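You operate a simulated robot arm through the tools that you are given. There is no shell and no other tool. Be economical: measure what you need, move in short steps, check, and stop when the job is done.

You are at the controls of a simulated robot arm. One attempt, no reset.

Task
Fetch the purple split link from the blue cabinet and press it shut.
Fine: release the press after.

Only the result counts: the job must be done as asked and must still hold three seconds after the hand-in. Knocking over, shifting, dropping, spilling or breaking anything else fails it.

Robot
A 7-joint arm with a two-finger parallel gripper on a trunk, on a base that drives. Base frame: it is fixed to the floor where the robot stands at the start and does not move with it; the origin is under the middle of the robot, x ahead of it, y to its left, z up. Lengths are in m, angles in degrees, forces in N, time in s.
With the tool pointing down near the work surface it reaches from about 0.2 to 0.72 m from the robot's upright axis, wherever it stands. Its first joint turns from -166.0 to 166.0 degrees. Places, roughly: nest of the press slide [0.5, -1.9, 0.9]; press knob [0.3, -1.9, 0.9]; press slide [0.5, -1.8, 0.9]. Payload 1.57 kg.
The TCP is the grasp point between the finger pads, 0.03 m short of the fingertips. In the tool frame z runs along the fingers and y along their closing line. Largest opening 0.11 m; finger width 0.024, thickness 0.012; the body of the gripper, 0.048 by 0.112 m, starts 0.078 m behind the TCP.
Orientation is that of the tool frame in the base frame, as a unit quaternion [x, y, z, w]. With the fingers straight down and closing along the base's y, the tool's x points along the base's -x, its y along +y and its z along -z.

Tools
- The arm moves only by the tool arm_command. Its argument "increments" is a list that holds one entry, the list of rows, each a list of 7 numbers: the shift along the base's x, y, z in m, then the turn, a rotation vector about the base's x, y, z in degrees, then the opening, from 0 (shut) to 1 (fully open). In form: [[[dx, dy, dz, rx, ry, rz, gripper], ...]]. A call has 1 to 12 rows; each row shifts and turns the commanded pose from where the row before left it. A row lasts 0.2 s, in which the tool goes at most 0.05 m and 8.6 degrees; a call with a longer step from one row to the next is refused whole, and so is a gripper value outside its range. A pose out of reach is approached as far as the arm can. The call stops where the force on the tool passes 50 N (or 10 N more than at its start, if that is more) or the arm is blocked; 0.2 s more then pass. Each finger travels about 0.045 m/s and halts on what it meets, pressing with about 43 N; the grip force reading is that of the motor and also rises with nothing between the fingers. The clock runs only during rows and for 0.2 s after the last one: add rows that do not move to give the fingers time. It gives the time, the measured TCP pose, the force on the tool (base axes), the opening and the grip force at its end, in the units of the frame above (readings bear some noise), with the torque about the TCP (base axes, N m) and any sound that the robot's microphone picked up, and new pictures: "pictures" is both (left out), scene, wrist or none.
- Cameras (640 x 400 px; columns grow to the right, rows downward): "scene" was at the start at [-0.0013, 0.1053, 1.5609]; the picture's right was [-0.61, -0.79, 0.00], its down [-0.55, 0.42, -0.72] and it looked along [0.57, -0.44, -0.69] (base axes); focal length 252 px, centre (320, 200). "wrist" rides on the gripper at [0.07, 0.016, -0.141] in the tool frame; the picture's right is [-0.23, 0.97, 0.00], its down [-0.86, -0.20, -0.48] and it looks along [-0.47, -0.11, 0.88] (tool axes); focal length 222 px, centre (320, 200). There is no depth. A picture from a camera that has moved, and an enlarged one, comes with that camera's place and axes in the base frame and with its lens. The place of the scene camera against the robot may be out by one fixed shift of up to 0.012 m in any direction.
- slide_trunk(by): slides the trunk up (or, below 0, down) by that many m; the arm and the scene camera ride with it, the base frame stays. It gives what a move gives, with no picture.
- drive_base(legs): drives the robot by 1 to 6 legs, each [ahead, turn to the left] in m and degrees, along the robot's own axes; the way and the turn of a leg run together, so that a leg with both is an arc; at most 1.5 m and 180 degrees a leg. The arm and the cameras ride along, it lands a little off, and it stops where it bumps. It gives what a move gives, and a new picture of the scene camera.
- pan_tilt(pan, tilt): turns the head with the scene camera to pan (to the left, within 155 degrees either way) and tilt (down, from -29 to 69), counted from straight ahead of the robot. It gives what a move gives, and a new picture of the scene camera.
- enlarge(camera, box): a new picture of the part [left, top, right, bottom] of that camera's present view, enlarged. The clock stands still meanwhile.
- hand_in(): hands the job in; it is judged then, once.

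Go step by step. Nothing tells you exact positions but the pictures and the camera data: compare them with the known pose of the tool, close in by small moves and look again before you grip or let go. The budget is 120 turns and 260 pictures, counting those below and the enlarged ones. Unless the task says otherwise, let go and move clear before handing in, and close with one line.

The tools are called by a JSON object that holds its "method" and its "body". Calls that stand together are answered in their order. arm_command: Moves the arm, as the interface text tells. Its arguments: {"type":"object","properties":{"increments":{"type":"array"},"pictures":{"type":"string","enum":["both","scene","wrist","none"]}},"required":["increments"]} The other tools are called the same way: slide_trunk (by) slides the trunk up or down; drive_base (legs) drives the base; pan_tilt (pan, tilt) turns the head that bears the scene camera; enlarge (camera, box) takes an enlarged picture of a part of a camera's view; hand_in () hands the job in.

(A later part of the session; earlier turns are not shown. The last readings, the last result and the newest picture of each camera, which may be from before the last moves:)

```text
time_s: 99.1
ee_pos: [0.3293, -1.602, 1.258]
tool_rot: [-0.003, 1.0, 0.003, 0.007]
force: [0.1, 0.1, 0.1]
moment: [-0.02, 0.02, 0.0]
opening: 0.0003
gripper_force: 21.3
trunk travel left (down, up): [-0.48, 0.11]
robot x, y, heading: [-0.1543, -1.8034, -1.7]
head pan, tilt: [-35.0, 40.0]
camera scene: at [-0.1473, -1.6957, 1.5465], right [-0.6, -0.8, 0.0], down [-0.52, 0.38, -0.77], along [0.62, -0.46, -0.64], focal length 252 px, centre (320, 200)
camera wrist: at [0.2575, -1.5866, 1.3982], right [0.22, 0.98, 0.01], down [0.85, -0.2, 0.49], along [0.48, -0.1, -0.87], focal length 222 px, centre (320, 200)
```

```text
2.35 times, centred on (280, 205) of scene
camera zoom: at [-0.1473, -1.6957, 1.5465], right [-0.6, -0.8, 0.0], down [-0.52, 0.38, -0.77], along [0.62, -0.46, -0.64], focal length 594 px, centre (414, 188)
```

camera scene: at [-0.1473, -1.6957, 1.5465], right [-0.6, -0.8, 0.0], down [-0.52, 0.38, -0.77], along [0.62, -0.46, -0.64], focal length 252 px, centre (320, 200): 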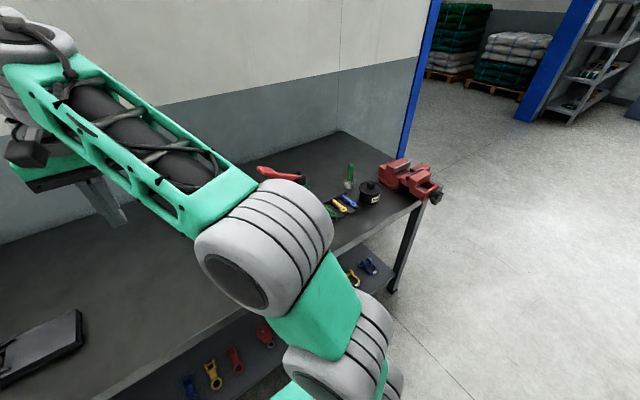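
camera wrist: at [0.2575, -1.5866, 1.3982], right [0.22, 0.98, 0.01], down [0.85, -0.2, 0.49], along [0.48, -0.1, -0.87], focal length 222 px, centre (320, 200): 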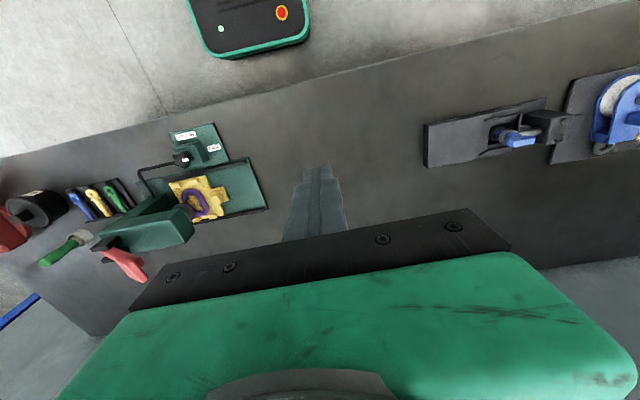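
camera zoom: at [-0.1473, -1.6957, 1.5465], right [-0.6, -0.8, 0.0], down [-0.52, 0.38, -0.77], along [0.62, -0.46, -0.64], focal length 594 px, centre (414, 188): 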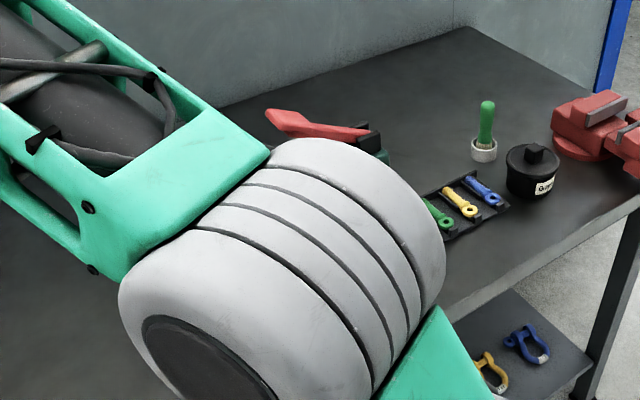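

The lever hasn't moved; the stop was the arm at its reach limit. I raise the trunk by 0.1 m for height and approach again at tip height 1.2.

{"method": "slide_trunk", "body": {"by": 0.1}}

{"method": "arm_command", "body": {"increments": [[[0, 0, -0.04, 0, 0, 0, 0], [0, 0, -0.04, 0, 0, 0, 0], [0, 0, -0.045, 0, 0, 0, 0], [0.013, -0.04, 0, 0, 0, 0, 0], [0.013, -0.04, 0, 0, 0, 0, 0], [0.013, -0.04, 0, 0, 0, 0, 0], [0.013, -0.04, 0, 0, 0, 0, 0], [0.013, -0.04, 0, 0, 0, 0, 0], [0.013, -0.04, 0, 0, 0, 0, 0], [0.013, -0.03, 0, 0, 0, 0, 0], [0, 0, 0, 0, 0, 0, 0]]]}}

{"method": "enlarge", "body": {"camera": "wrist", "box": [160, 60, 400, 230]}}

```text
time_s: 100.4
ee_pos: [0.3296, -1.6017, 1.3567]
tool_rot: [-0.003, 1.0, 0.004, 0.006]
force: [0.8, 0.4, 0.0]
moment: [0.01, 0.01, -0.01]
opening: 0.0003
gripper_force: 21.1
trunk travel left (down, up): [-0.58, 0.01]
robot x, y, heading: [-0.1494, -1.8039, -1.5]
head pan, tilt: [-35.0, 40.0]
```

```text
time_s: 102.8
ee_pos: [0.4209, -1.8716, 1.2341]
tool_rot: [-0.003, 1.0, 0.002, 0.007]
force: [0.0, 0.0, 0.3]
moment: [-0.02, -0.01, -0.02]
opening: 0.0
gripper_force: 21.9
trunk travel left (down, up): [-0.58, 0.01]
robot x, y, heading: [-0.1548, -1.8017, -1.7]
head pan, tilt: [-35.0, 40.0]
camera scene: at [-0.1475, -1.6958, 1.6465], right [-0.6, -0.8, 0.0], down [-0.52, 0.38, -0.77], along [0.62, -0.46, -0.64], focal length 252 px, centre (320, 200)
camera wrist: at [0.3493, -1.8557, 1.3739], right [0.22, 0.98, 0.01], down [0.85, -0.2, 0.49], along [0.48, -0.1, -0.87], focal length 222 px, centre (320, 200)
```

scene: 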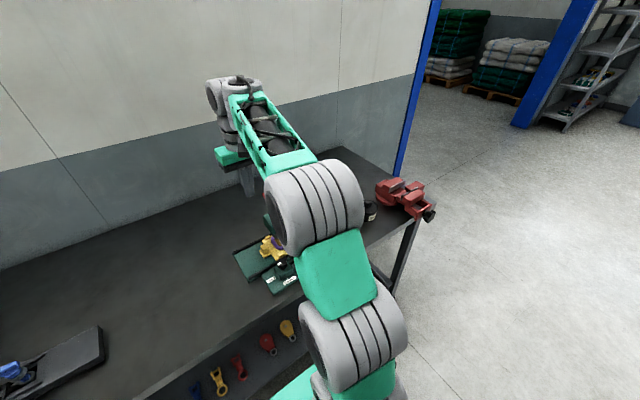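
wrist: 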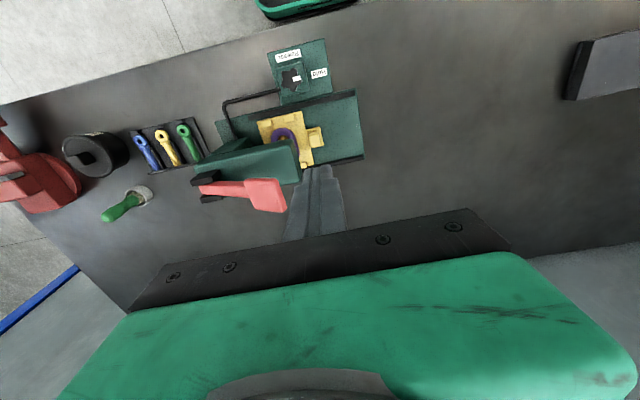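

```text
2.35 times, centred on (280, 145) of wrist
camera zoom: at [0.3493, -1.8557, 1.3739], right [0.22, 0.98, 0.01], down [0.85, -0.2, 0.49], along [0.48, -0.1, -0.87], focal length 523 px, centre (414, 329)
```

zoom: 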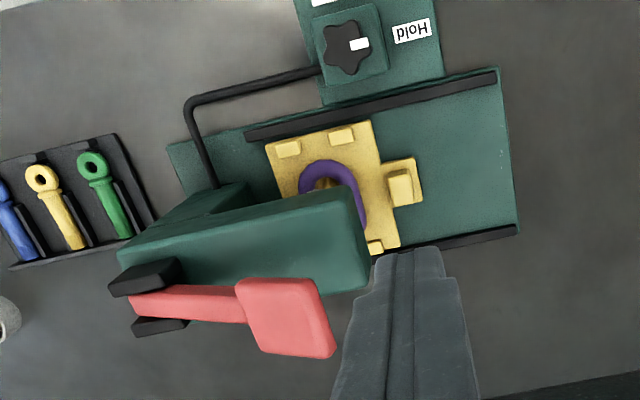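

{"method": "arm_command", "body": {"increments": [[[0.012, -0.025, 0, 0, 0, 0, 0], [0.013, -0.025, 0, 0, 0, 0, 0], [0.013, -0.022, 0, 0, 0, 0, 0], [0, 0, -0.015, 0, 0, 0, 0], [0, 0, -0.01, 0, 0, 0, 0], [0, 0, 0, 0, 0, 0, 0]]]}}

{"method": "enlarge", "body": {"camera": "wrist", "box": [200, 60, 440, 230]}}

{"method": "enlarge", "body": {"camera": "scene", "box": [180, 130, 380, 290]}}

```text
time_s: 104.2
ee_pos: [0.4593, -1.9439, 1.2093]
tool_rot: [-0.003, 1.0, 0.003, 0.006]
force: [-0.9, 0.6, 0.0]
moment: [0.03, 0.03, 0.03]
opening: 0.0001
gripper_force: 21.2
trunk travel left (down, up): [-0.58, 0.01]
robot x, y, heading: [-0.1548, -1.8012, -1.7]
head pan, tilt: [-35.0, 40.0]
camera scene: at [-0.1472, -1.6961, 1.6466], right [-0.6, -0.8, 0.0], down [-0.52, 0.38, -0.77], along [0.62, -0.46, -0.64], focal length 252 px, centre (320, 200)
camera wrist: at [0.3874, -1.9281, 1.3491], right [0.22, 0.98, 0.01], down [0.85, -0.2, 0.49], along [0.48, -0.1, -0.87], focal length 222 px, centre (320, 200)
```

scene: 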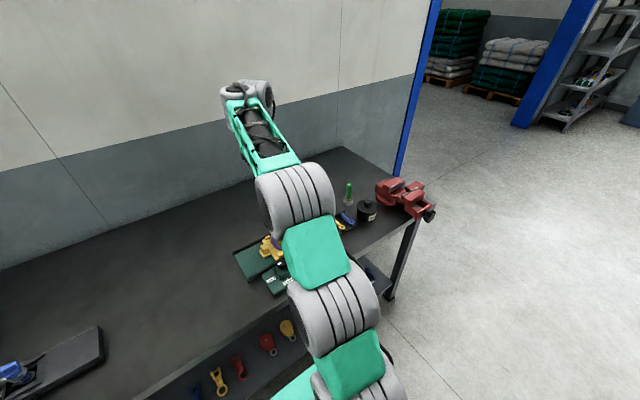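
wrist: 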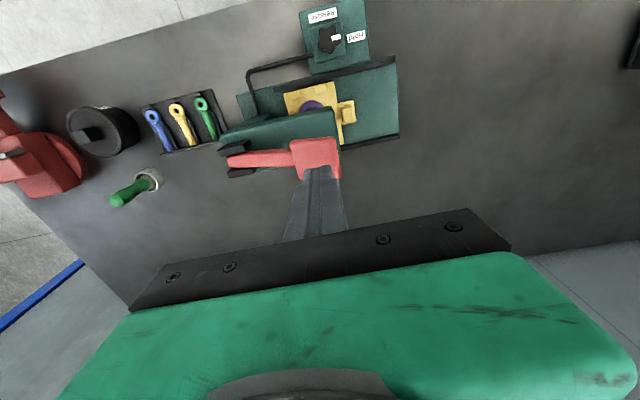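

```text
2.35 times, centred on (320, 145) of wrist
camera zoom: at [0.3874, -1.9281, 1.3491], right [0.22, 0.98, 0.01], down [0.85, -0.2, 0.49], along [0.48, -0.1, -0.87], focal length 523 px, centre (320, 329)
```

zoom: 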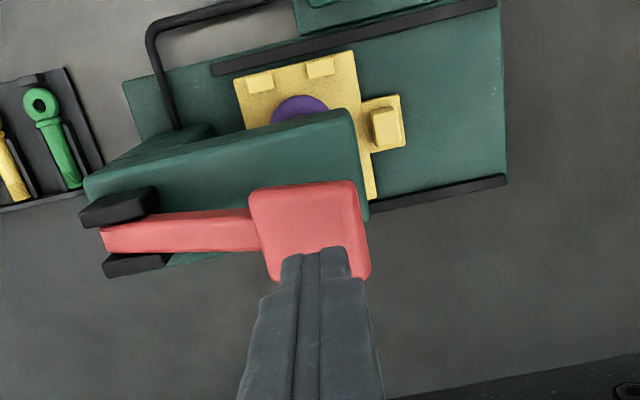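

```text
2.50 times, centred on (280, 210) of scene
camera zoom: at [-0.1472, -1.6961, 1.6466], right [-0.6, -0.8, 0.0], down [-0.52, 0.38, -0.77], along [0.62, -0.46, -0.64], focal length 631 px, centre (420, 175)
```

zoom: 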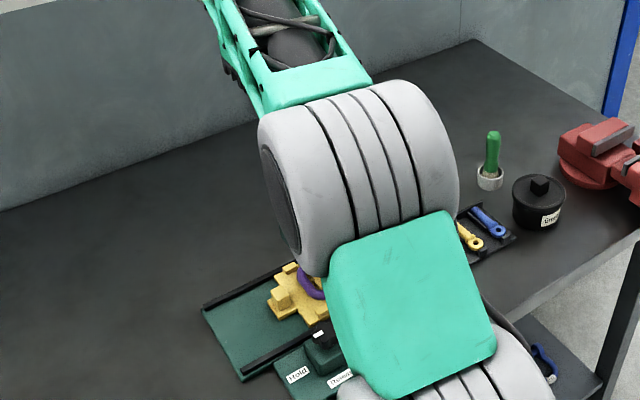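

{"method": "arm_command", "body": {"increments": [[[0, 0, -0.01, 0, 0, 0, 0], [0, 0, -0.01, 0, 0, 0, 0], [0, 0, -0.008, 0, 0, 0, 0], [0, 0, -0.006, 0, 0, 0, 0], [0, 0, -0.006, 0, 0, 0, 0], [0, 0, -0.006, 0, 0, 0, 0], [0, 0, 0, 0, 0, 0, 0]]], "pictures": "wrist"}}

{"method": "enlarge", "body": {"camera": "wrist", "box": [200, 60, 440, 230]}}

```text
time_s: 105.8
ee_pos: [0.4594, -1.9427, 1.1619]
tool_rot: [-0.004, 1.0, 0.003, 0.005]
force: [0.1, 1.6, 3.4]
moment: [0.04, 0.05, -0.02]
opening: 0.0
gripper_force: 21.3
trunk travel left (down, up): [-0.58, 0.01]
robot x, y, heading: [-0.1513, -1.8031, -1.4]
head pan, tilt: [-35.0, 40.0]
camera wrist: at [0.3861, -1.9282, 1.3033], right [0.22, 0.98, 0.01], down [0.85, -0.2, 0.49], along [0.48, -0.1, -0.87], focal length 222 px, centre (320, 200)
```

wrist: 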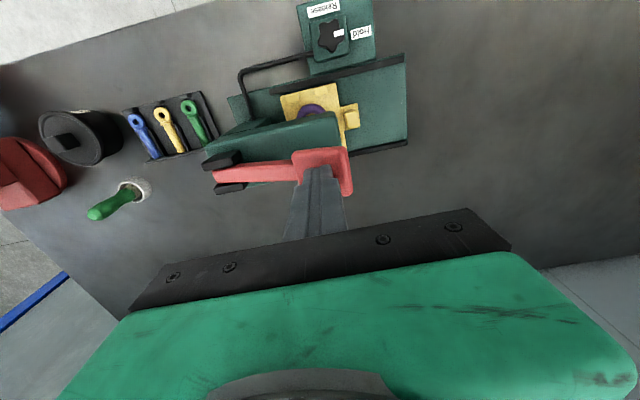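

```text
2.35 times, centred on (320, 145) of wrist
camera zoom: at [0.3861, -1.9282, 1.3033], right [0.22, 0.98, 0.01], down [0.85, -0.2, 0.49], along [0.48, -0.1, -0.87], focal length 523 px, centre (320, 329)
```

zoom: 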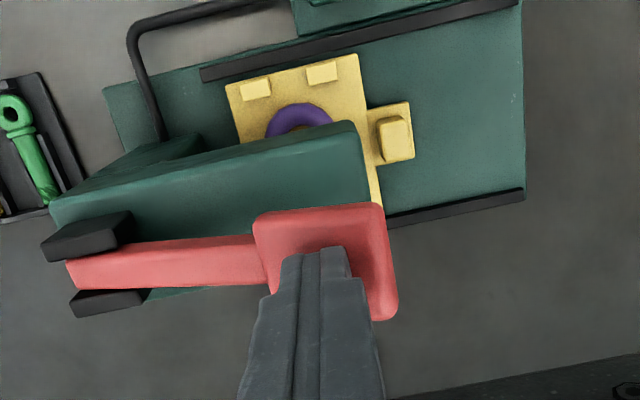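

The lever is yielding softly (3 N). Pressing on down.

{"method": "arm_command", "body": {"increments": [[[0, 0.001, -0.008, 0, 0, 0, 0], [0, 0.001, -0.008, 0, 0, 0, 0], [0, 0.001, -0.008, 0, 0, 0, 0], [0, 0.001, -0.008, 0, 0, 0, 0], [0, 0.001, -0.008, 0, 0, 0, 0], [0, 0, 0, 0, 0, 0, 0]]], "pictures": "wrist"}}

{"method": "enlarge", "body": {"camera": "wrist", "box": [200, 60, 440, 230]}}

```text
time_s: 107.2
ee_pos: [0.4567, -1.9404, 1.1226]
tool_rot: [-0.003, 1.0, 0.001, 0.006]
force: [0.6, 4.4, 5.5]
moment: [0.19, 0.04, -0.05]
opening: 0.0
gripper_force: 21.7
trunk travel left (down, up): [-0.58, 0.01]
robot x, y, heading: [-0.1517, -1.8024, -1.5]
head pan, tilt: [-35.0, 40.0]
camera wrist: at [0.3856, -1.924, 1.2625], right [0.22, 0.98, 0.01], down [0.85, -0.2, 0.49], along [0.48, -0.1, -0.87], focal length 222 px, centre (320, 200)
```

wrist: 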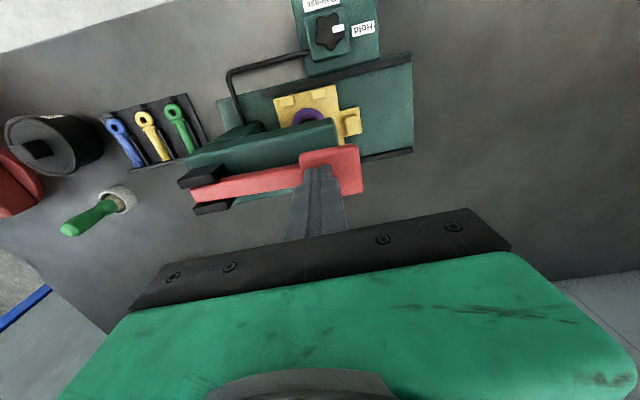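

```text
2.35 times, centred on (320, 145) of wrist
camera zoom: at [0.3856, -1.924, 1.2625], right [0.22, 0.98, 0.01], down [0.85, -0.2, 0.49], along [0.48, -0.1, -0.87], focal length 523 px, centre (320, 329)
```

zoom: 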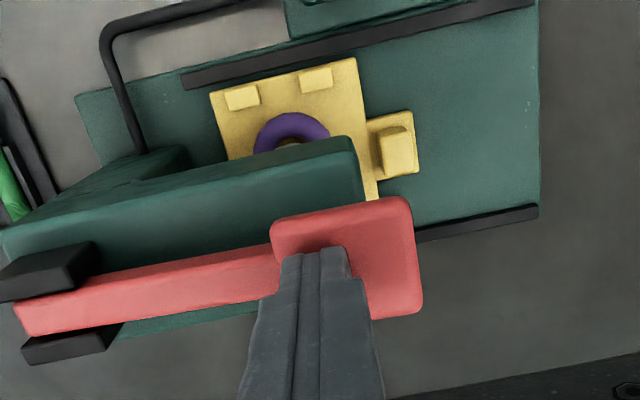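

{"method": "arm_command", "body": {"increments": [[[0, 0.003, -0.008, 0, 0, 0, 0], [0, 0.003, -0.008, 0, 0, 0, 0], [0, 0.003, -0.006, 0, 0, 0, 0], [0, 0.003, -0.006, 0, 0, 0, 0], [0, 0, 0, 0, 0, 0, 0]]], "pictures": "none"}}

{"method": "enlarge", "body": {"camera": "wrist", "box": [200, 60, 440, 230]}}

```text
time_s: 107.9
ee_pos: [0.4579, -1.9387, 1.1158]
tool_rot: [0.0, 1.0, -0.001, 0.02]
force: [-9.5, -4.7, 16.6]
moment: [-0.04, 0.46, 0.05]
opening: 0.0
gripper_force: 21.6
trunk travel left (down, up): [-0.58, 0.01]
robot x, y, heading: [-0.1542, -1.8047, -2.1]
head pan, tilt: [-35.0, 40.0]
stopped in row 3: the force on the tool passed its limit (the readings are from after the stop); the commanded pose is now the measured one
```

```text
2.35 times, centred on (320, 145) of wrist
camera zoom: at [0.3832, -1.9208, 1.2549], right [0.23, 0.97, 0.01], down [0.84, -0.2, 0.51], along [0.5, -0.11, -0.86], focal length 523 px, centre (320, 329)
```

zoom: 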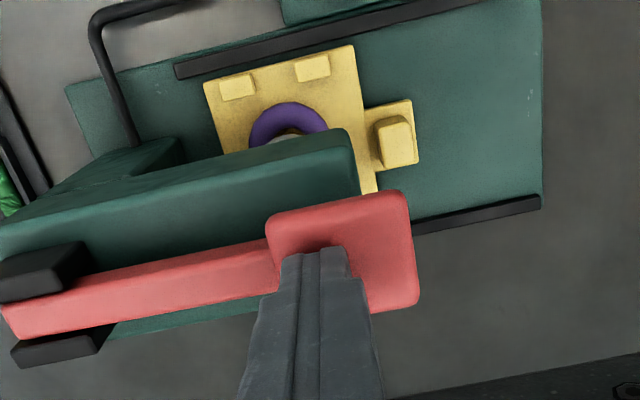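

The ram is now down on the link (force rose past 50 N). I press on with small steps.

{"method": "arm_command", "body": {"increments": [[[0, 0, -0.002, 0, 0, 0, 0], [0, 0, -0.002, 0, 0, 0, 0], [0, 0, -0.002, 0, 0, 0, 0], [0, 0, -0.002, 0, 0, 0, 0], [0, 0, -0.002, 0, 0, 0, 0], [0, 0, 0, 0, 0, 0, 0]]], "pictures": "none"}}

{"method": "enlarge", "body": {"camera": "wrist", "box": [200, 60, 440, 230]}}

```text
time_s: 108.8
ee_pos: [0.4602, -1.9382, 1.1162]
tool_rot: [-0.001, 1.0, -0.002, 0.026]
force: [-9.7, 0.3, 16.5]
moment: [0.11, 0.44, 0.05]
opening: 0.0
gripper_force: 21.8
trunk travel left (down, up): [-0.58, 0.01]
robot x, y, heading: [-0.1533, -1.8022, -1.8]
head pan, tilt: [-35.0, 40.0]
stopped in row 4: the force on the tool passed its limit (the readings are from after the stop); the commanded pose is now the measured one
```

```text
2.35 times, centred on (320, 145) of wrist
camera zoom: at [0.3828, -1.9206, 1.2541], right [0.23, 0.97, 0.01], down [0.83, -0.2, 0.52], along [0.51, -0.11, -0.85], focal length 523 px, centre (320, 329)
```

zoom: 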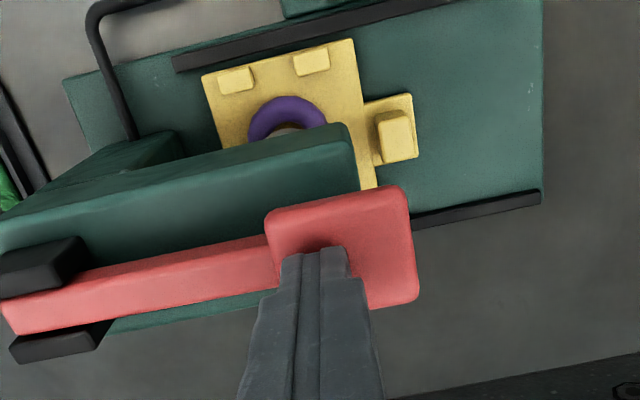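

{"method": "enlarge", "body": {"camera": "scene", "box": [240, 210, 300, 260]}}

{"method": "arm_command", "body": {"increments": [[[0, 0, -0.002, 0, 0, 0, 0], [0, 0, -0.002, 0, 0, 0, 0], [0, 0, 0, 0, 0, 0, 0], [0, 0, 0, 0, 0, 0, 0]]], "pictures": "none"}}

```text
8.00 times, centred on (270, 235) of scene
camera zoom: at [-0.1502, -1.6954, 1.646], right [-0.6, -0.8, 0.0], down [-0.51, 0.38, -0.77], along [0.61, -0.46, -0.64], focal length 2020 px, centre (720, -80)
```

zoom: 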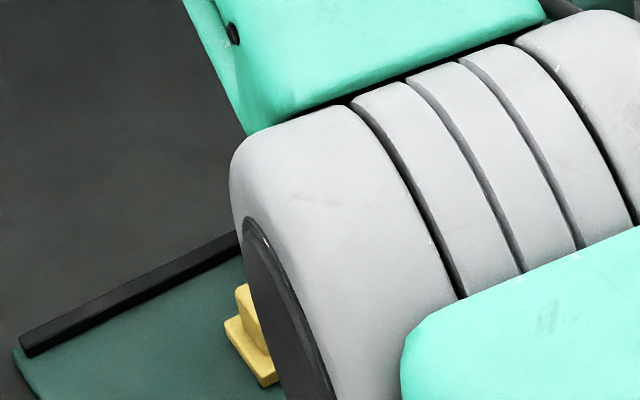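

```text
time_s: 109.8
ee_pos: [0.4625, -1.9372, 1.1172]
tool_rot: [0.001, 1.0, -0.004, 0.031]
force: [-7.7, -0.5, 15.5]
moment: [0.1, 0.43, 0.06]
opening: 0.0
gripper_force: 21.0
trunk travel left (down, up): [-0.58, 0.01]
robot x, y, heading: [-0.1538, -1.8048, -1.8]
head pan, tilt: [-35.0, 40.0]
stopped in row 4: the force on the tool passed its limit (the readings are from after the stop); the commanded pose is now the measured one
```

The tool is only tilting now, so the ram is firmly down. I lift off, straighten, and swing aside to see the lever, ram and link.

{"method": "arm_command", "body": {"increments": [[[0, 0, 0.02, 0, 0, 0, 0], [0, 0, 0.04, 0.5, 3.5, 0, 0], [-0.01, 0.01, 0.04, 0, 0, 0, 0], [-0.03, 0.035, 0, 0, 0, 0, 0], [-0.03, 0.035, 0, 0, 0, 0, 0], [-0.03, 0.035, 0, 0, 0, 0, 0], [-0.02, 0.04, 0, 0, 0, 0, 0], [0, 0.045, 0, 0, 0, 0, 0], [0, 0.045, 0, 0, 0, 0, 0], [0, 0.045, 0, 0, 0, 0, 0], [0, 0.045, 0, 0, 0, 0, 0], [0, 0, 0, 0, 0, 0, 0]]]}}

{"method": "enlarge", "body": {"camera": "scene", "box": [210, 150, 370, 290]}}

{"method": "enlarge", "body": {"camera": "wrist", "box": [60, 90, 300, 260]}}

```text
time_s: 112.4
ee_pos: [0.3426, -1.6015, 1.2119]
tool_rot: [0.0, 1.0, 0.002, -0.003]
force: [-0.9, 0.2, -0.4]
moment: [0.02, -0.04, 0.0]
opening: 0.0001
gripper_force: 21.0
trunk travel left (down, up): [-0.58, 0.01]
robot x, y, heading: [-0.155, -1.8021, -1.4]
head pan, tilt: [-35.0, 40.0]
camera scene: at [-0.1469, -1.696, 1.6466], right [-0.6, -0.8, 0.0], down [-0.51, 0.39, -0.77], along [0.61, -0.46, -0.64], focal length 252 px, centre (320, 200)
camera wrist: at [0.2738, -1.5853, 1.3538], right [0.23, 0.97, 0.0], down [0.86, -0.2, 0.47], along [0.46, -0.11, -0.88], focal length 222 px, centre (320, 200)
```

scene: 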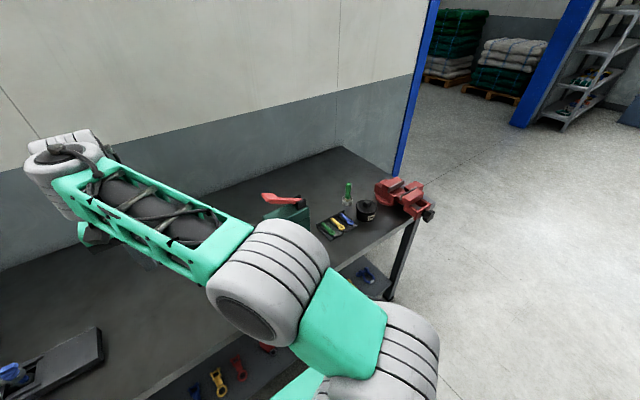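
wrist: 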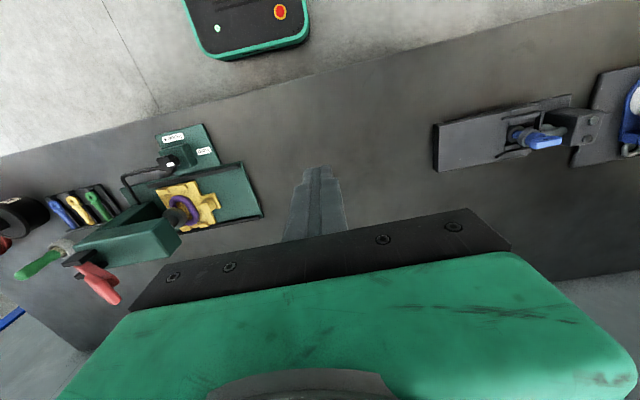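

```text
2.86 times, centred on (290, 220) of scene
camera zoom: at [-0.1469, -1.696, 1.6466], right [-0.6, -0.8, 0.0], down [-0.51, 0.39, -0.77], along [0.61, -0.46, -0.64], focal length 721 px, centre (406, 143)
```

zoom: 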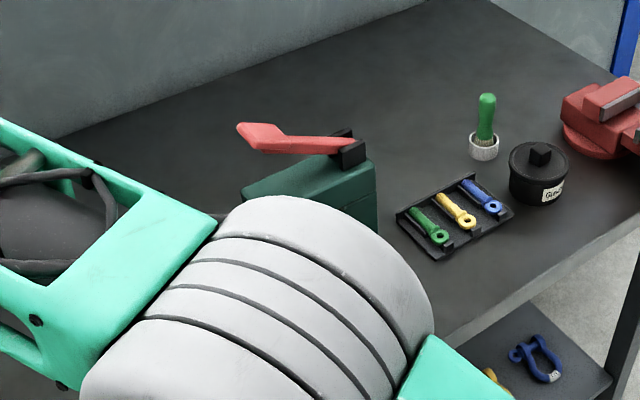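

```text
2.35 times, centred on (180, 175) of wrist
camera zoom: at [0.2738, -1.5853, 1.3538], right [0.23, 0.97, 0.0], down [0.86, -0.2, 0.47], along [0.46, -0.11, -0.88], focal length 523 px, centre (649, 259)
```

zoom: 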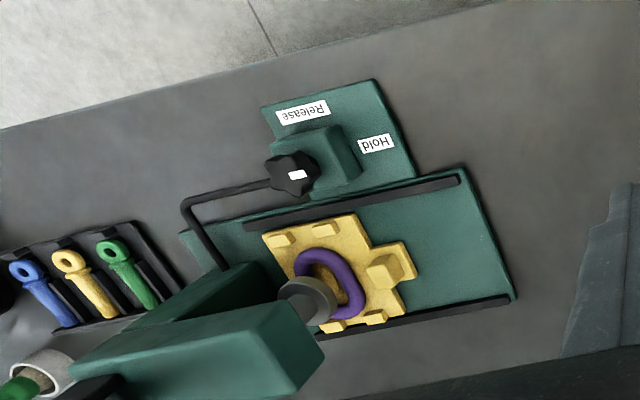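

{"method": "enlarge", "body": {"camera": "wrist", "box": [156, 180, 220, 228]}}

```text
8.33 times, centred on (188, 204) of wrist
camera zoom: at [0.2738, -1.5853, 1.3538], right [0.23, 0.97, 0.0], down [0.86, -0.2, 0.47], along [0.46, -0.11, -0.88], focal length 1851 px, centre (1420, 167)
```

zoom: 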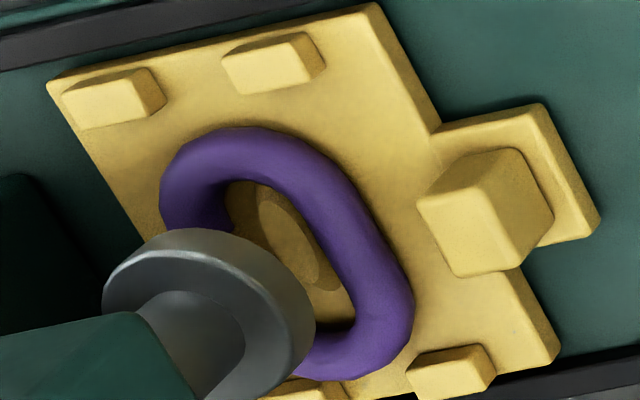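

{"method": "arm_command", "body": {"increments": [[[-0.015, 0.04, 0.03, 0, 0, 0, 0], [-0.015, 0.04, 0.03, 0, 0, 0, 0], [-0.015, 0.04, 0.03, 0, 0, 0, 0], [-0.015, 0.03, 0.03, 0, 0, 0, 0], [0, 0, 0.03, 0, 0, 0, 0], [0, 0, 0, 0, 0, 0, 0]]], "pictures": "none"}}

{"method": "slide_trunk", "body": {"by": -0.25}}

{"method": "enlarge", "body": {"camera": "scene", "box": [210, 105, 330, 245]}}

{"method": "enlarge", "body": {"camera": "scene", "box": [240, 155, 304, 215]}}

```text
refused: row 1 steps farther than a row can; nothing moved
```

```text
time_s: 115.0
ee_pos: [0.343, -1.6035, 0.9618]
tool_rot: [0.0, 1.0, 0.002, -0.002]
force: [-0.3, 0.3, 0.0]
moment: [0.02, 0.01, -0.01]
opening: 0.0001
gripper_force: 21.5
trunk travel left (down, up): [-0.33, 0.26]
robot x, y, heading: [-0.1506, -1.8029, -1.7]
head pan, tilt: [-35.0, 40.0]
```

```text
2.86 times, centred on (270, 175) of scene
camera zoom: at [-0.1469, -1.696, 1.3966], right [-0.6, -0.8, 0.0], down [-0.51, 0.39, -0.77], along [0.61, -0.46, -0.64], focal length 721 px, centre (463, 271)
```

zoom: 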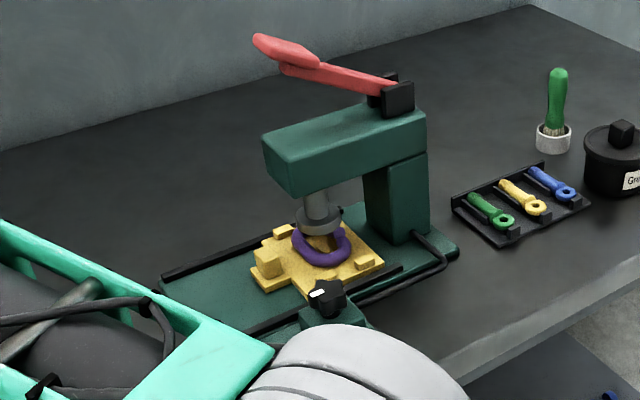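

```text
6.67 times, centred on (272, 185) of scene
camera zoom: at [-0.1469, -1.696, 1.3966], right [-0.6, -0.8, 0.0], down [-0.51, 0.39, -0.77], along [0.61, -0.46, -0.64], focal length 1683 px, centre (640, 300)
```

zoom: 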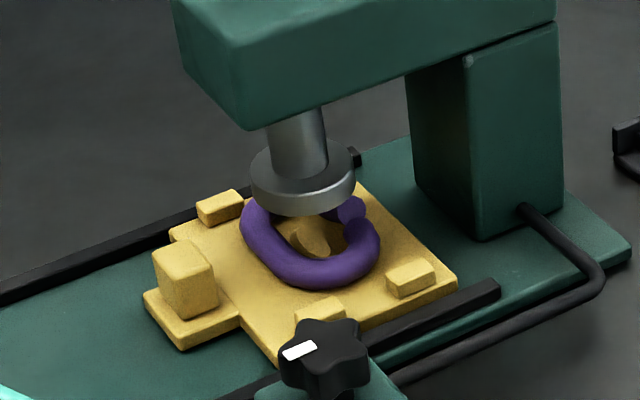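

The ram has come down part way and stays down: lever strokes ratchet it while the knob is at Hold. The link isn't shut yet, so I go back for more strokes.

{"method": "slide_trunk", "body": {"by": 0.25}}

{"method": "arm_command", "body": {"increments": [[[0, 0, 0.02, 0, 0, 0, 0], [0.013, -0.04, 0, 0, 0, 0, 0], [0.013, -0.04, 0, 0, 0, 0, 0], [0.013, -0.04, 0, 0, 0, 0, 0], [0.013, -0.04, 0, 0, 0, 0, 0], [0.013, -0.04, 0, 0, 0, 0, 0], [0.013, -0.04, 0, 0, 0, 0, 0], [0.013, -0.035, 0, 0, 0, 0, 0], [0.013, -0.035, 0, 0, 0, 0, 0], [0.013, -0.03, 0, 0, 0, 0, 0], [0, 0, -0.025, 0, 0, 0, 0], [0, 0, 0, 0, 0, 0, 0]]], "pictures": "wrist"}}

```text
time_s: 117.6
ee_pos: [0.3427, -1.6006, 1.213]
tool_rot: [0.0, 1.0, 0.002, -0.003]
force: [0.3, 0.1, 1.0]
moment: [-0.03, 0.03, 0.02]
opening: 0.0002
gripper_force: 21.4
trunk travel left (down, up): [-0.58, 0.01]
robot x, y, heading: [-0.151, -1.8032, -1.9]
head pan, tilt: [-35.0, 40.0]
```

```text
time_s: 120.2
ee_pos: [0.4587, -1.9408, 1.2077]
tool_rot: [-0.001, 1.0, 0.002, -0.002]
force: [-1.1, 0.3, -0.5]
moment: [-0.02, 0.01, 0.02]
opening: 0.0
gripper_force: 21.2
trunk travel left (down, up): [-0.58, 0.01]
robot x, y, heading: [-0.1523, -1.8053, -1.5]
head pan, tilt: [-35.0, 40.0]
camera wrist: at [0.3903, -1.9258, 1.3496], right [0.23, 0.97, 0.0], down [0.86, -0.2, 0.47], along [0.46, -0.11, -0.88], focal length 222 px, centre (320, 200)
```

wrist: 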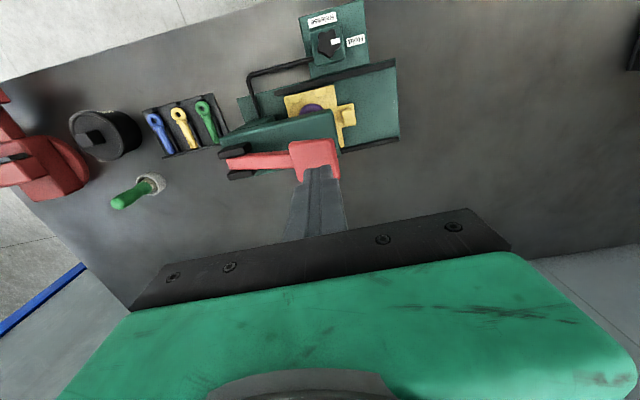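

Over the paddle again. Second stroke down.

{"method": "arm_command", "body": {"increments": [[[0, 0, -0.015, 0, 0, 0, 0], [0, 0, -0.015, 0, 0, 0, 0], [0, 0, -0.01, 0, 0, 0, 0], [0, 0.001, -0.01, 0, 0, 0, 0], [0, 0.001, -0.01, 0, 0, 0, 0], [0, 0.001, -0.01, 0, 0, 0, 0], [0, 0.001, -0.008, 0, 0, 0, 0], [0, 0.001, -0.006, 0, 0, 0, 0], [0, 0, -0.003, 0, 0, 0, 0], [0, 0, -0.003, 0, 0, 0, 0], [0, 0, 0, 0, 0, 0, 0]]], "pictures": "wrist"}}

{"method": "enlarge", "body": {"camera": "wrist", "box": [200, 60, 440, 230]}}

```text
time_s: 122.6
ee_pos: [0.4591, -1.9364, 1.1165]
tool_rot: [-0.001, 1.0, 0.001, -0.003]
force: [-2.0, 4.8, 6.5]
moment: [0.21, 0.04, 0.02]
opening: 0.0
gripper_force: 21.7
trunk travel left (down, up): [-0.58, 0.01]
robot x, y, heading: [-0.1557, -1.8062, -1.6]
head pan, tilt: [-35.0, 40.0]
camera wrist: at [0.3911, -1.9204, 1.2581], right [0.23, 0.97, 0.0], down [0.86, -0.2, 0.47], along [0.46, -0.11, -0.88], focal length 222 px, centre (320, 200)
```

wrist: 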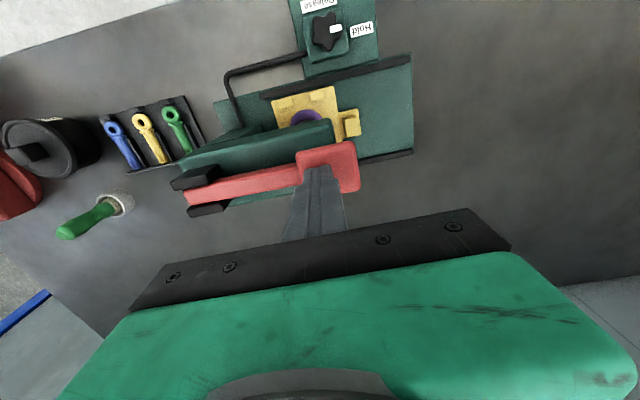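

```text
2.35 times, centred on (320, 145) of wrist
camera zoom: at [0.3911, -1.9204, 1.2581], right [0.23, 0.97, 0.0], down [0.86, -0.2, 0.47], along [0.46, -0.11, -0.88], focal length 523 px, centre (320, 329)
```

zoom: 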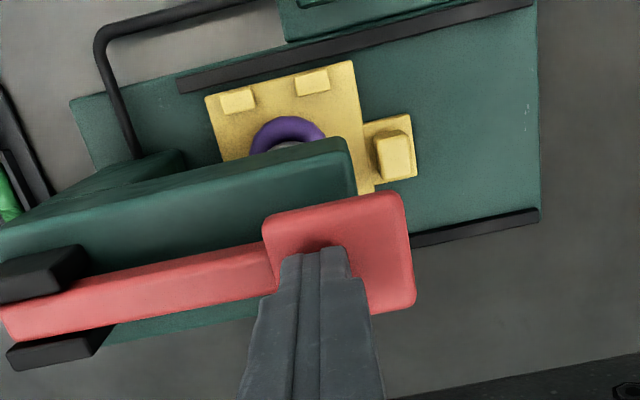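

{"method": "arm_command", "body": {"increments": [[[0, 0, -0.003, 0, 0, 0, 0], [0, 0, -0.003, 0, 0, 0, 0], [0, 0, -0.003, 0, 0, 0, 0], [0, 0, 0, 0, 0, 0, 0]]], "pictures": "none"}}

```text
time_s: 123.6
ee_pos: [0.4598, -1.9361, 1.1156]
tool_rot: [0.0, 1.0, -0.001, 0.004]
force: [3.0, 5.9, 49.7]
moment: [0.4, 0.35, 0.05]
opening: 0.0
gripper_force: 21.2
trunk travel left (down, up): [-0.58, 0.01]
robot x, y, heading: [-0.1515, -1.8008, -1.7]
head pan, tilt: [-35.0, 40.0]
```

Bottom of the stroke reached. Up again and a third stroke.

{"method": "arm_command", "body": {"increments": [[[0, 0, 0.02, 0, 0, 0, 0], [0, -0.002, 0.025, 0, 0, 0, 0], [0, -0.002, 0.03, 0, 0, 0, 0], [0, 0, 0, 0, 0, 0, 0], [0, 0, 0, 0, 0, 0, 0]]], "pictures": "wrist"}}

{"method": "arm_command", "body": {"increments": [[[0, 0, -0.015, 0, 0, 0, 0], [0, 0, -0.015, 0, 0, 0, 0], [0, 0.001, -0.01, 0, 0, 0, 0], [0, 0.001, -0.01, 0, 0, 0, 0], [0, 0.001, -0.01, 0, 0, 0, 0], [0, 0.001, -0.008, 0, 0, 0, 0], [0, 0, -0.004, 0, 0, 0, 0], [0, 0, -0.001, 0, 0, 0, 0], [0, 0, 0, 0, 0, 0, 0]]], "pictures": "none"}}

```text
time_s: 124.8
ee_pos: [0.4586, -1.9407, 1.1822]
tool_rot: [-0.001, 1.0, 0.002, -0.003]
force: [0.4, -0.6, -1.2]
moment: [0.01, 0.03, 0.0]
opening: 0.0
gripper_force: 21.5
trunk travel left (down, up): [-0.58, 0.01]
robot x, y, heading: [-0.1507, -1.8055, -1.5]
head pan, tilt: [-35.0, 40.0]
camera wrist: at [0.3905, -1.9245, 1.3243], right [0.23, 0.97, 0.0], down [0.86, -0.2, 0.47], along [0.46, -0.11, -0.88], focal length 222 px, centre (320, 200)
```

wrist: 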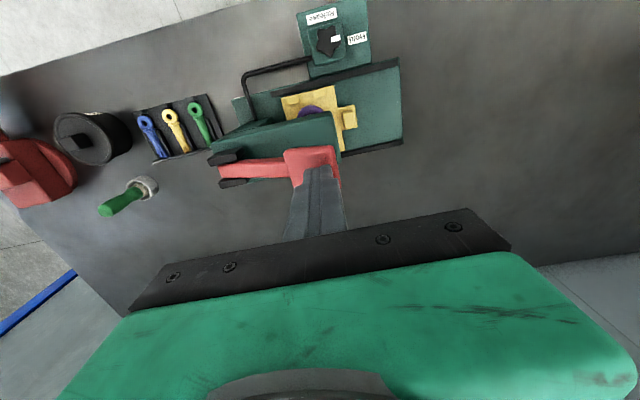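

```text
time_s: 126.8
ee_pos: [0.4594, -1.9374, 1.1151]
tool_rot: [-0.001, 1.0, 0.0, 0.002]
force: [12.2, 2.7, 39.7]
moment: [0.27, -0.13, -0.08]
opening: 0.0
gripper_force: 21.1
trunk travel left (down, up): [-0.58, 0.01]
robot x, y, heading: [-0.1523, -1.8045, -1.4]
head pan, tilt: [-35.0, 40.0]
```

Three strokes done. I lift off and swing aside to look at the ram and link.

{"method": "arm_command", "body": {"increments": [[[0, 0, 0.03, 0, 0, 0, 0], [0, 0, 0.04, 0, 0, 0, 0], [-0.01, 0.01, 0.04, 0, 0, 0, 0], [-0.03, 0.035, 0.01, 0, 0, 0, 0], [-0.03, 0.035, 0.01, 0, 0, 0, 0], [-0.03, 0.035, 0.01, 0, 0, 0, 0], [-0.02, 0.04, 0.01, 0, 0, 0, 0], [0, 0.045, 0.01, 0, 0, 0, 0], [0, 0.045, 0.01, 0, 0, 0, 0], [0, 0.045, 0.01, 0, 0, 0, 0], [0, 0.045, 0.01, 0, 0, 0, 0], [0, 0, 0, 0, 0, 0, 0]]], "pictures": "none"}}

{"method": "slide_trunk", "body": {"by": -0.25}}

{"method": "enlarge", "body": {"camera": "scene", "box": [210, 105, 330, 245]}}

{"method": "enlarge", "body": {"camera": "scene", "box": [244, 163, 292, 208]}}

```text
time_s: 129.4
ee_pos: [0.3431, -1.6052, 1.3033]
tool_rot: [-0.001, 1.0, 0.001, -0.003]
force: [0.0, -0.9, 0.0]
moment: [-0.01, 0.03, -0.01]
opening: 0.0
gripper_force: 21.5
trunk travel left (down, up): [-0.58, 0.01]
robot x, y, heading: [-0.1562, -1.8025, -1.8]
head pan, tilt: [-35.0, 40.0]
```

```text
time_s: 132.0
ee_pos: [0.3431, -1.6044, 1.0517]
tool_rot: [-0.001, 1.0, 0.001, -0.003]
force: [0.7, -0.3, -0.6]
moment: [-0.01, 0.03, 0.0]
opening: 0.0001
gripper_force: 21.7
trunk travel left (down, up): [-0.33, 0.26]
robot x, y, heading: [-0.1541, -1.8038, -1.9]
head pan, tilt: [-35.0, 40.0]
```

```text
2.86 times, centred on (270, 175) of scene
camera zoom: at [-0.1469, -1.6959, 1.3966], right [-0.6, -0.8, 0.0], down [-0.51, 0.39, -0.77], along [0.61, -0.46, -0.64], focal length 721 px, centre (463, 271)
```

zoom: 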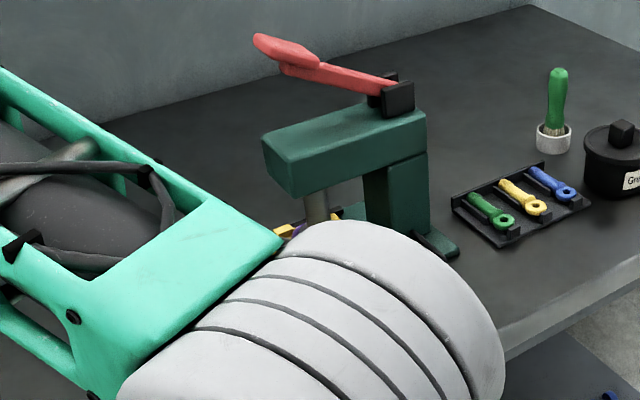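

```text
8.89 times, centred on (268, 186) of scene
camera zoom: at [-0.1469, -1.6959, 1.3966], right [-0.6, -0.8, 0.0], down [-0.51, 0.39, -0.77], along [0.61, -0.46, -0.64], focal length 2244 px, centre (782, 329)
```

zoom: 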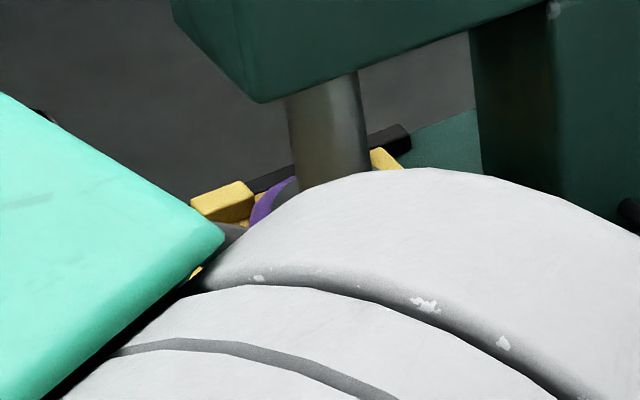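

{"method": "arm_command", "body": {"increments": [[[0, 0.02, -0.03, 0, 0, 0, 0], [0, 0.02, -0.03, 0, 0, 0, 0], [0, 0, -0.025, 0, 0, 0, 0], [0, 0, 0, 0, 0, 0, 0]]], "pictures": "none"}}

{"method": "enlarge", "body": {"camera": "scene", "box": [244, 163, 292, 208]}}

```text
time_s: 133.0
ee_pos: [0.3445, -1.5636, 0.9665]
tool_rot: [-0.001, 1.0, 0.002, -0.003]
force: [0.5, -0.4, -0.2]
moment: [-0.04, -0.01, 0.01]
opening: 0.0
gripper_force: 20.8
trunk travel left (down, up): [-0.33, 0.26]
robot x, y, heading: [-0.153, -1.8065, -1.6]
head pan, tilt: [-35.0, 40.0]
```

```text
8.89 times, centred on (268, 186) of scene
camera zoom: at [-0.1468, -1.6958, 1.3965], right [-0.6, -0.8, 0.0], down [-0.51, 0.38, -0.77], along [0.61, -0.46, -0.64], focal length 2244 px, centre (782, 329)
```

zoom: 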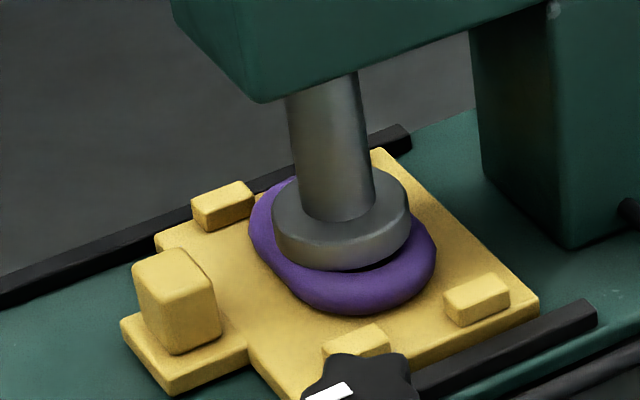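

The ram is down on the link. I'll give one more stroke and watch the force, to be sure it is fully shut.

{"method": "arm_command", "body": {"increments": [[[0, -0.02, 0.03, 0, 0, 0, 0], [0, -0.02, 0.03, 0, 0, 0, 0], [0, 0, 0.025, 0, 0, 0, 0], [0, 0, 0, 0, 0, 0, 0]]], "pictures": "none"}}

{"method": "slide_trunk", "body": {"by": 0.25}}

{"method": "arm_command", "body": {"increments": [[[0, 0, -0.03, 0, 0, 0, 0], [0, 0, -0.035, 0, 0, 0, 0], [0.013, -0.04, 0, 0, 0, 0, 0], [0.013, -0.04, 0, 0, 0, 0, 0], [0.013, -0.04, 0, 0, 0, 0, 0], [0.013, -0.04, 0, 0, 0, 0, 0], [0.013, -0.04, 0, 0, 0, 0, 0], [0.013, -0.04, 0, 0, 0, 0, 0], [0.013, -0.035, 0, 0, 0, 0, 0], [0.013, -0.03, 0, 0, 0, 0, 0], [0.013, -0.03, -0.02, 0, 0, 0, 0], [0, 0, 0, 0, 0, 0, 0]]], "pictures": "wrist"}}

```text
time_s: 134.0
ee_pos: [0.3415, -1.6063, 1.0519]
tool_rot: [-0.001, 1.0, 0.002, -0.004]
force: [0.3, 0.0, 0.6]
moment: [-0.03, 0.0, 0.02]
opening: 0.0
gripper_force: 21.3
trunk travel left (down, up): [-0.33, 0.26]
robot x, y, heading: [-0.1552, -1.8058, -2.1]
head pan, tilt: [-35.0, 40.0]
```

```text
time_s: 136.5
ee_pos: [0.3406, -1.6056, 1.3017]
tool_rot: [0.0, 1.0, 0.001, -0.004]
force: [-0.6, -0.1, -0.6]
moment: [-0.02, 0.01, 0.02]
opening: 0.0002
gripper_force: 21.3
trunk travel left (down, up): [-0.58, 0.01]
robot x, y, heading: [-0.1532, -1.8036, -1.9]
head pan, tilt: [-35.0, 40.0]
```

```text
time_s: 139.1
ee_pos: [0.4575, -1.9396, 1.2139]
tool_rot: [-0.001, 1.0, 0.003, -0.003]
force: [0.3, -0.2, -0.2]
moment: [-0.01, 0.01, -0.04]
opening: 0.0001
gripper_force: 21.5
trunk travel left (down, up): [-0.58, 0.01]
robot x, y, heading: [-0.157, -1.8034, -1.6]
head pan, tilt: [-35.0, 40.0]
camera wrist: at [0.3884, -1.9235, 1.3558], right [0.23, 0.97, 0.0], down [0.86, -0.2, 0.47], along [0.46, -0.11, -0.88], focal length 222 px, centre (320, 200)
```

wrist: 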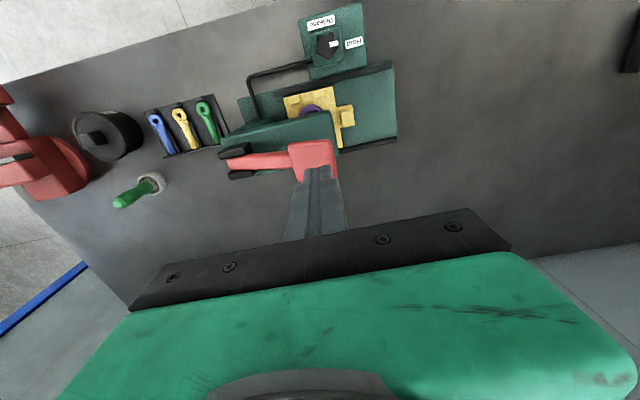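

{"method": "arm_command", "body": {"increments": [[[0, -0.001, -0.02, 0, 0, 0, 0], [0, 0, -0.015, 0, 0, 0, 0], [0, 0, -0.012, 0, 0, 0, 0], [0, 0, -0.01, 0, 0, 0, 0], [0, 0.001, -0.01, 0, 0, 0, 0], [0, 0, 0, 0, 0, 0, 0]]], "pictures": "none"}}

{"method": "arm_command", "body": {"increments": [[[0, 0.001, -0.008, 0, 0, 0, 0], [0, 0.001, -0.008, 0, 0, 0, 0], [0, 0.001, -0.006, 0, 0, 0, 0], [0, 0, 0, 0, 0, 0, 0]]], "pictures": "none"}}

{"method": "arm_command", "body": {"increments": [[[0, 0, -0.004, 0, 0, 0, 0], [0, 0, -0.004, 0, 0, 0, 0], [0, 0, 0, 0, 0, 0, 0]]], "pictures": "none"}}

```text
time_s: 140.5
ee_pos: [0.4581, -1.9401, 1.1485]
tool_rot: [-0.001, 1.0, 0.001, -0.003]
force: [-0.3, 1.3, 4.8]
moment: [0.13, 0.0, 0.01]
opening: 0.0
gripper_force: 21.6
trunk travel left (down, up): [-0.58, 0.01]
robot x, y, heading: [-0.1551, -1.8015, -1.8]
head pan, tilt: [-35.0, 40.0]
```

```text
time_s: 141.5
ee_pos: [0.457, -1.9377, 1.127]
tool_rot: [-0.001, 1.0, 0.0, -0.003]
force: [3.7, 3.4, 5.0]
moment: [0.12, -0.12, -0.03]
opening: 0.0
gripper_force: 21.2
trunk travel left (down, up): [-0.58, 0.01]
robot x, y, heading: [-0.1529, -1.8041, -1.7]
head pan, tilt: [-35.0, 40.0]
```

```text
time_s: 142.3
ee_pos: [0.4558, -1.9371, 1.1183]
tool_rot: [-0.001, 1.0, 0.0, -0.004]
force: [-1.1, 4.9, 4.7]
moment: [0.19, 0.01, 0.06]
opening: 0.0
gripper_force: 21.1
trunk travel left (down, up): [-0.58, 0.01]
robot x, y, heading: [-0.1546, -1.8066, -1.6]
head pan, tilt: [-35.0, 40.0]
```

{"method": "arm_command", "body": {"increments": [[[0, 0, -0.003, 0, 0, 0, 0], [0, 0, -0.003, 0, 0, 0, 0], [0, 0, 0, 0, 0, 0, 0]]], "pictures": "none"}}

{"method": "arm_command", "body": {"increments": [[[0, 0, 0.03, 0, 0, 0, 0], [0, 0, 0.04, 0, 0, 0, 0], [-0.01, 0.01, 0.04, 0, 0, 0, 0], [-0.03, 0.035, 0.01, 0, 0, 0, 0], [-0.03, 0.035, 0.01, 0, 0, 0, 0], [-0.03, 0.035, 0.01, 0, 0, 0, 0], [-0.02, 0.04, 0, 0, 0, 0, 0], [0, 0.045, 0, 0, 0, 0, 0], [0, 0.045, 0, 0, 0, 0, 0], [0, 0.045, 0, 0, 0, 0, 0], [0, 0.045, 0, 0, 0, 0, 0], [0, 0.04, -0.02, 0, 0, 0, 0]]], "pictures": "none"}}

{"method": "slide_trunk", "body": {"by": -0.25}}

{"method": "enlarge", "body": {"camera": "scene", "box": [244, 163, 292, 208]}}

```text
time_s: 143.1
ee_pos: [0.4579, -1.9362, 1.115]
tool_rot: [-0.001, 1.0, 0.0, 0.0]
force: [1.8, 7.1, 23.5]
moment: [0.38, -0.04, -0.02]
opening: 0.0002
gripper_force: 21.3
trunk travel left (down, up): [-0.58, 0.01]
robot x, y, heading: [-0.1538, -1.805, -2.0]
head pan, tilt: [-35.0, 40.0]
```

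```text
time_s: 145.7
ee_pos: [0.3371, -1.5602, 1.2324]
tool_rot: [-0.001, 1.0, 0.001, -0.003]
force: [-0.1, -0.1, 0.1]
moment: [0.0, -0.02, -0.01]
opening: 0.0
gripper_force: 21.2
trunk travel left (down, up): [-0.58, 0.01]
robot x, y, heading: [-0.1526, -1.8034, -1.7]
head pan, tilt: [-35.0, 40.0]
```

```text
time_s: 148.3
ee_pos: [0.3369, -1.5622, 0.9817]
tool_rot: [-0.001, 1.0, 0.002, -0.002]
force: [0.0, -0.8, 0.5]
moment: [0.01, -0.02, 0.03]
opening: 0.0001
gripper_force: 21.1
trunk travel left (down, up): [-0.33, 0.26]
robot x, y, heading: [-0.1512, -1.8025, -1.8]
head pan, tilt: [-35.0, 40.0]
```

```text
8.89 times, centred on (268, 186) of scene
camera zoom: at [-0.1469, -1.6958, 1.3966], right [-0.6, -0.8, 0.0], down [-0.51, 0.39, -0.77], along [0.61, -0.46, -0.64], focal length 2244 px, centre (782, 329)
```

zoom: 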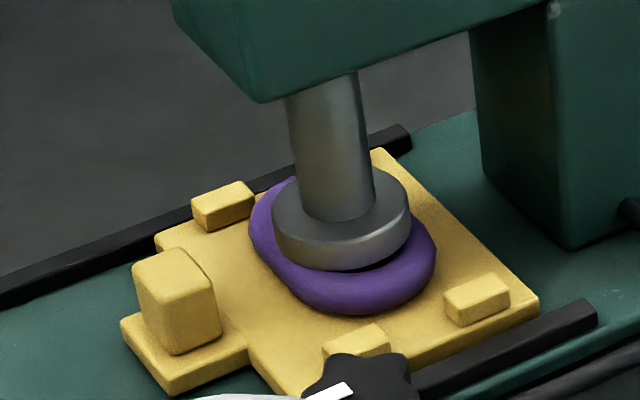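

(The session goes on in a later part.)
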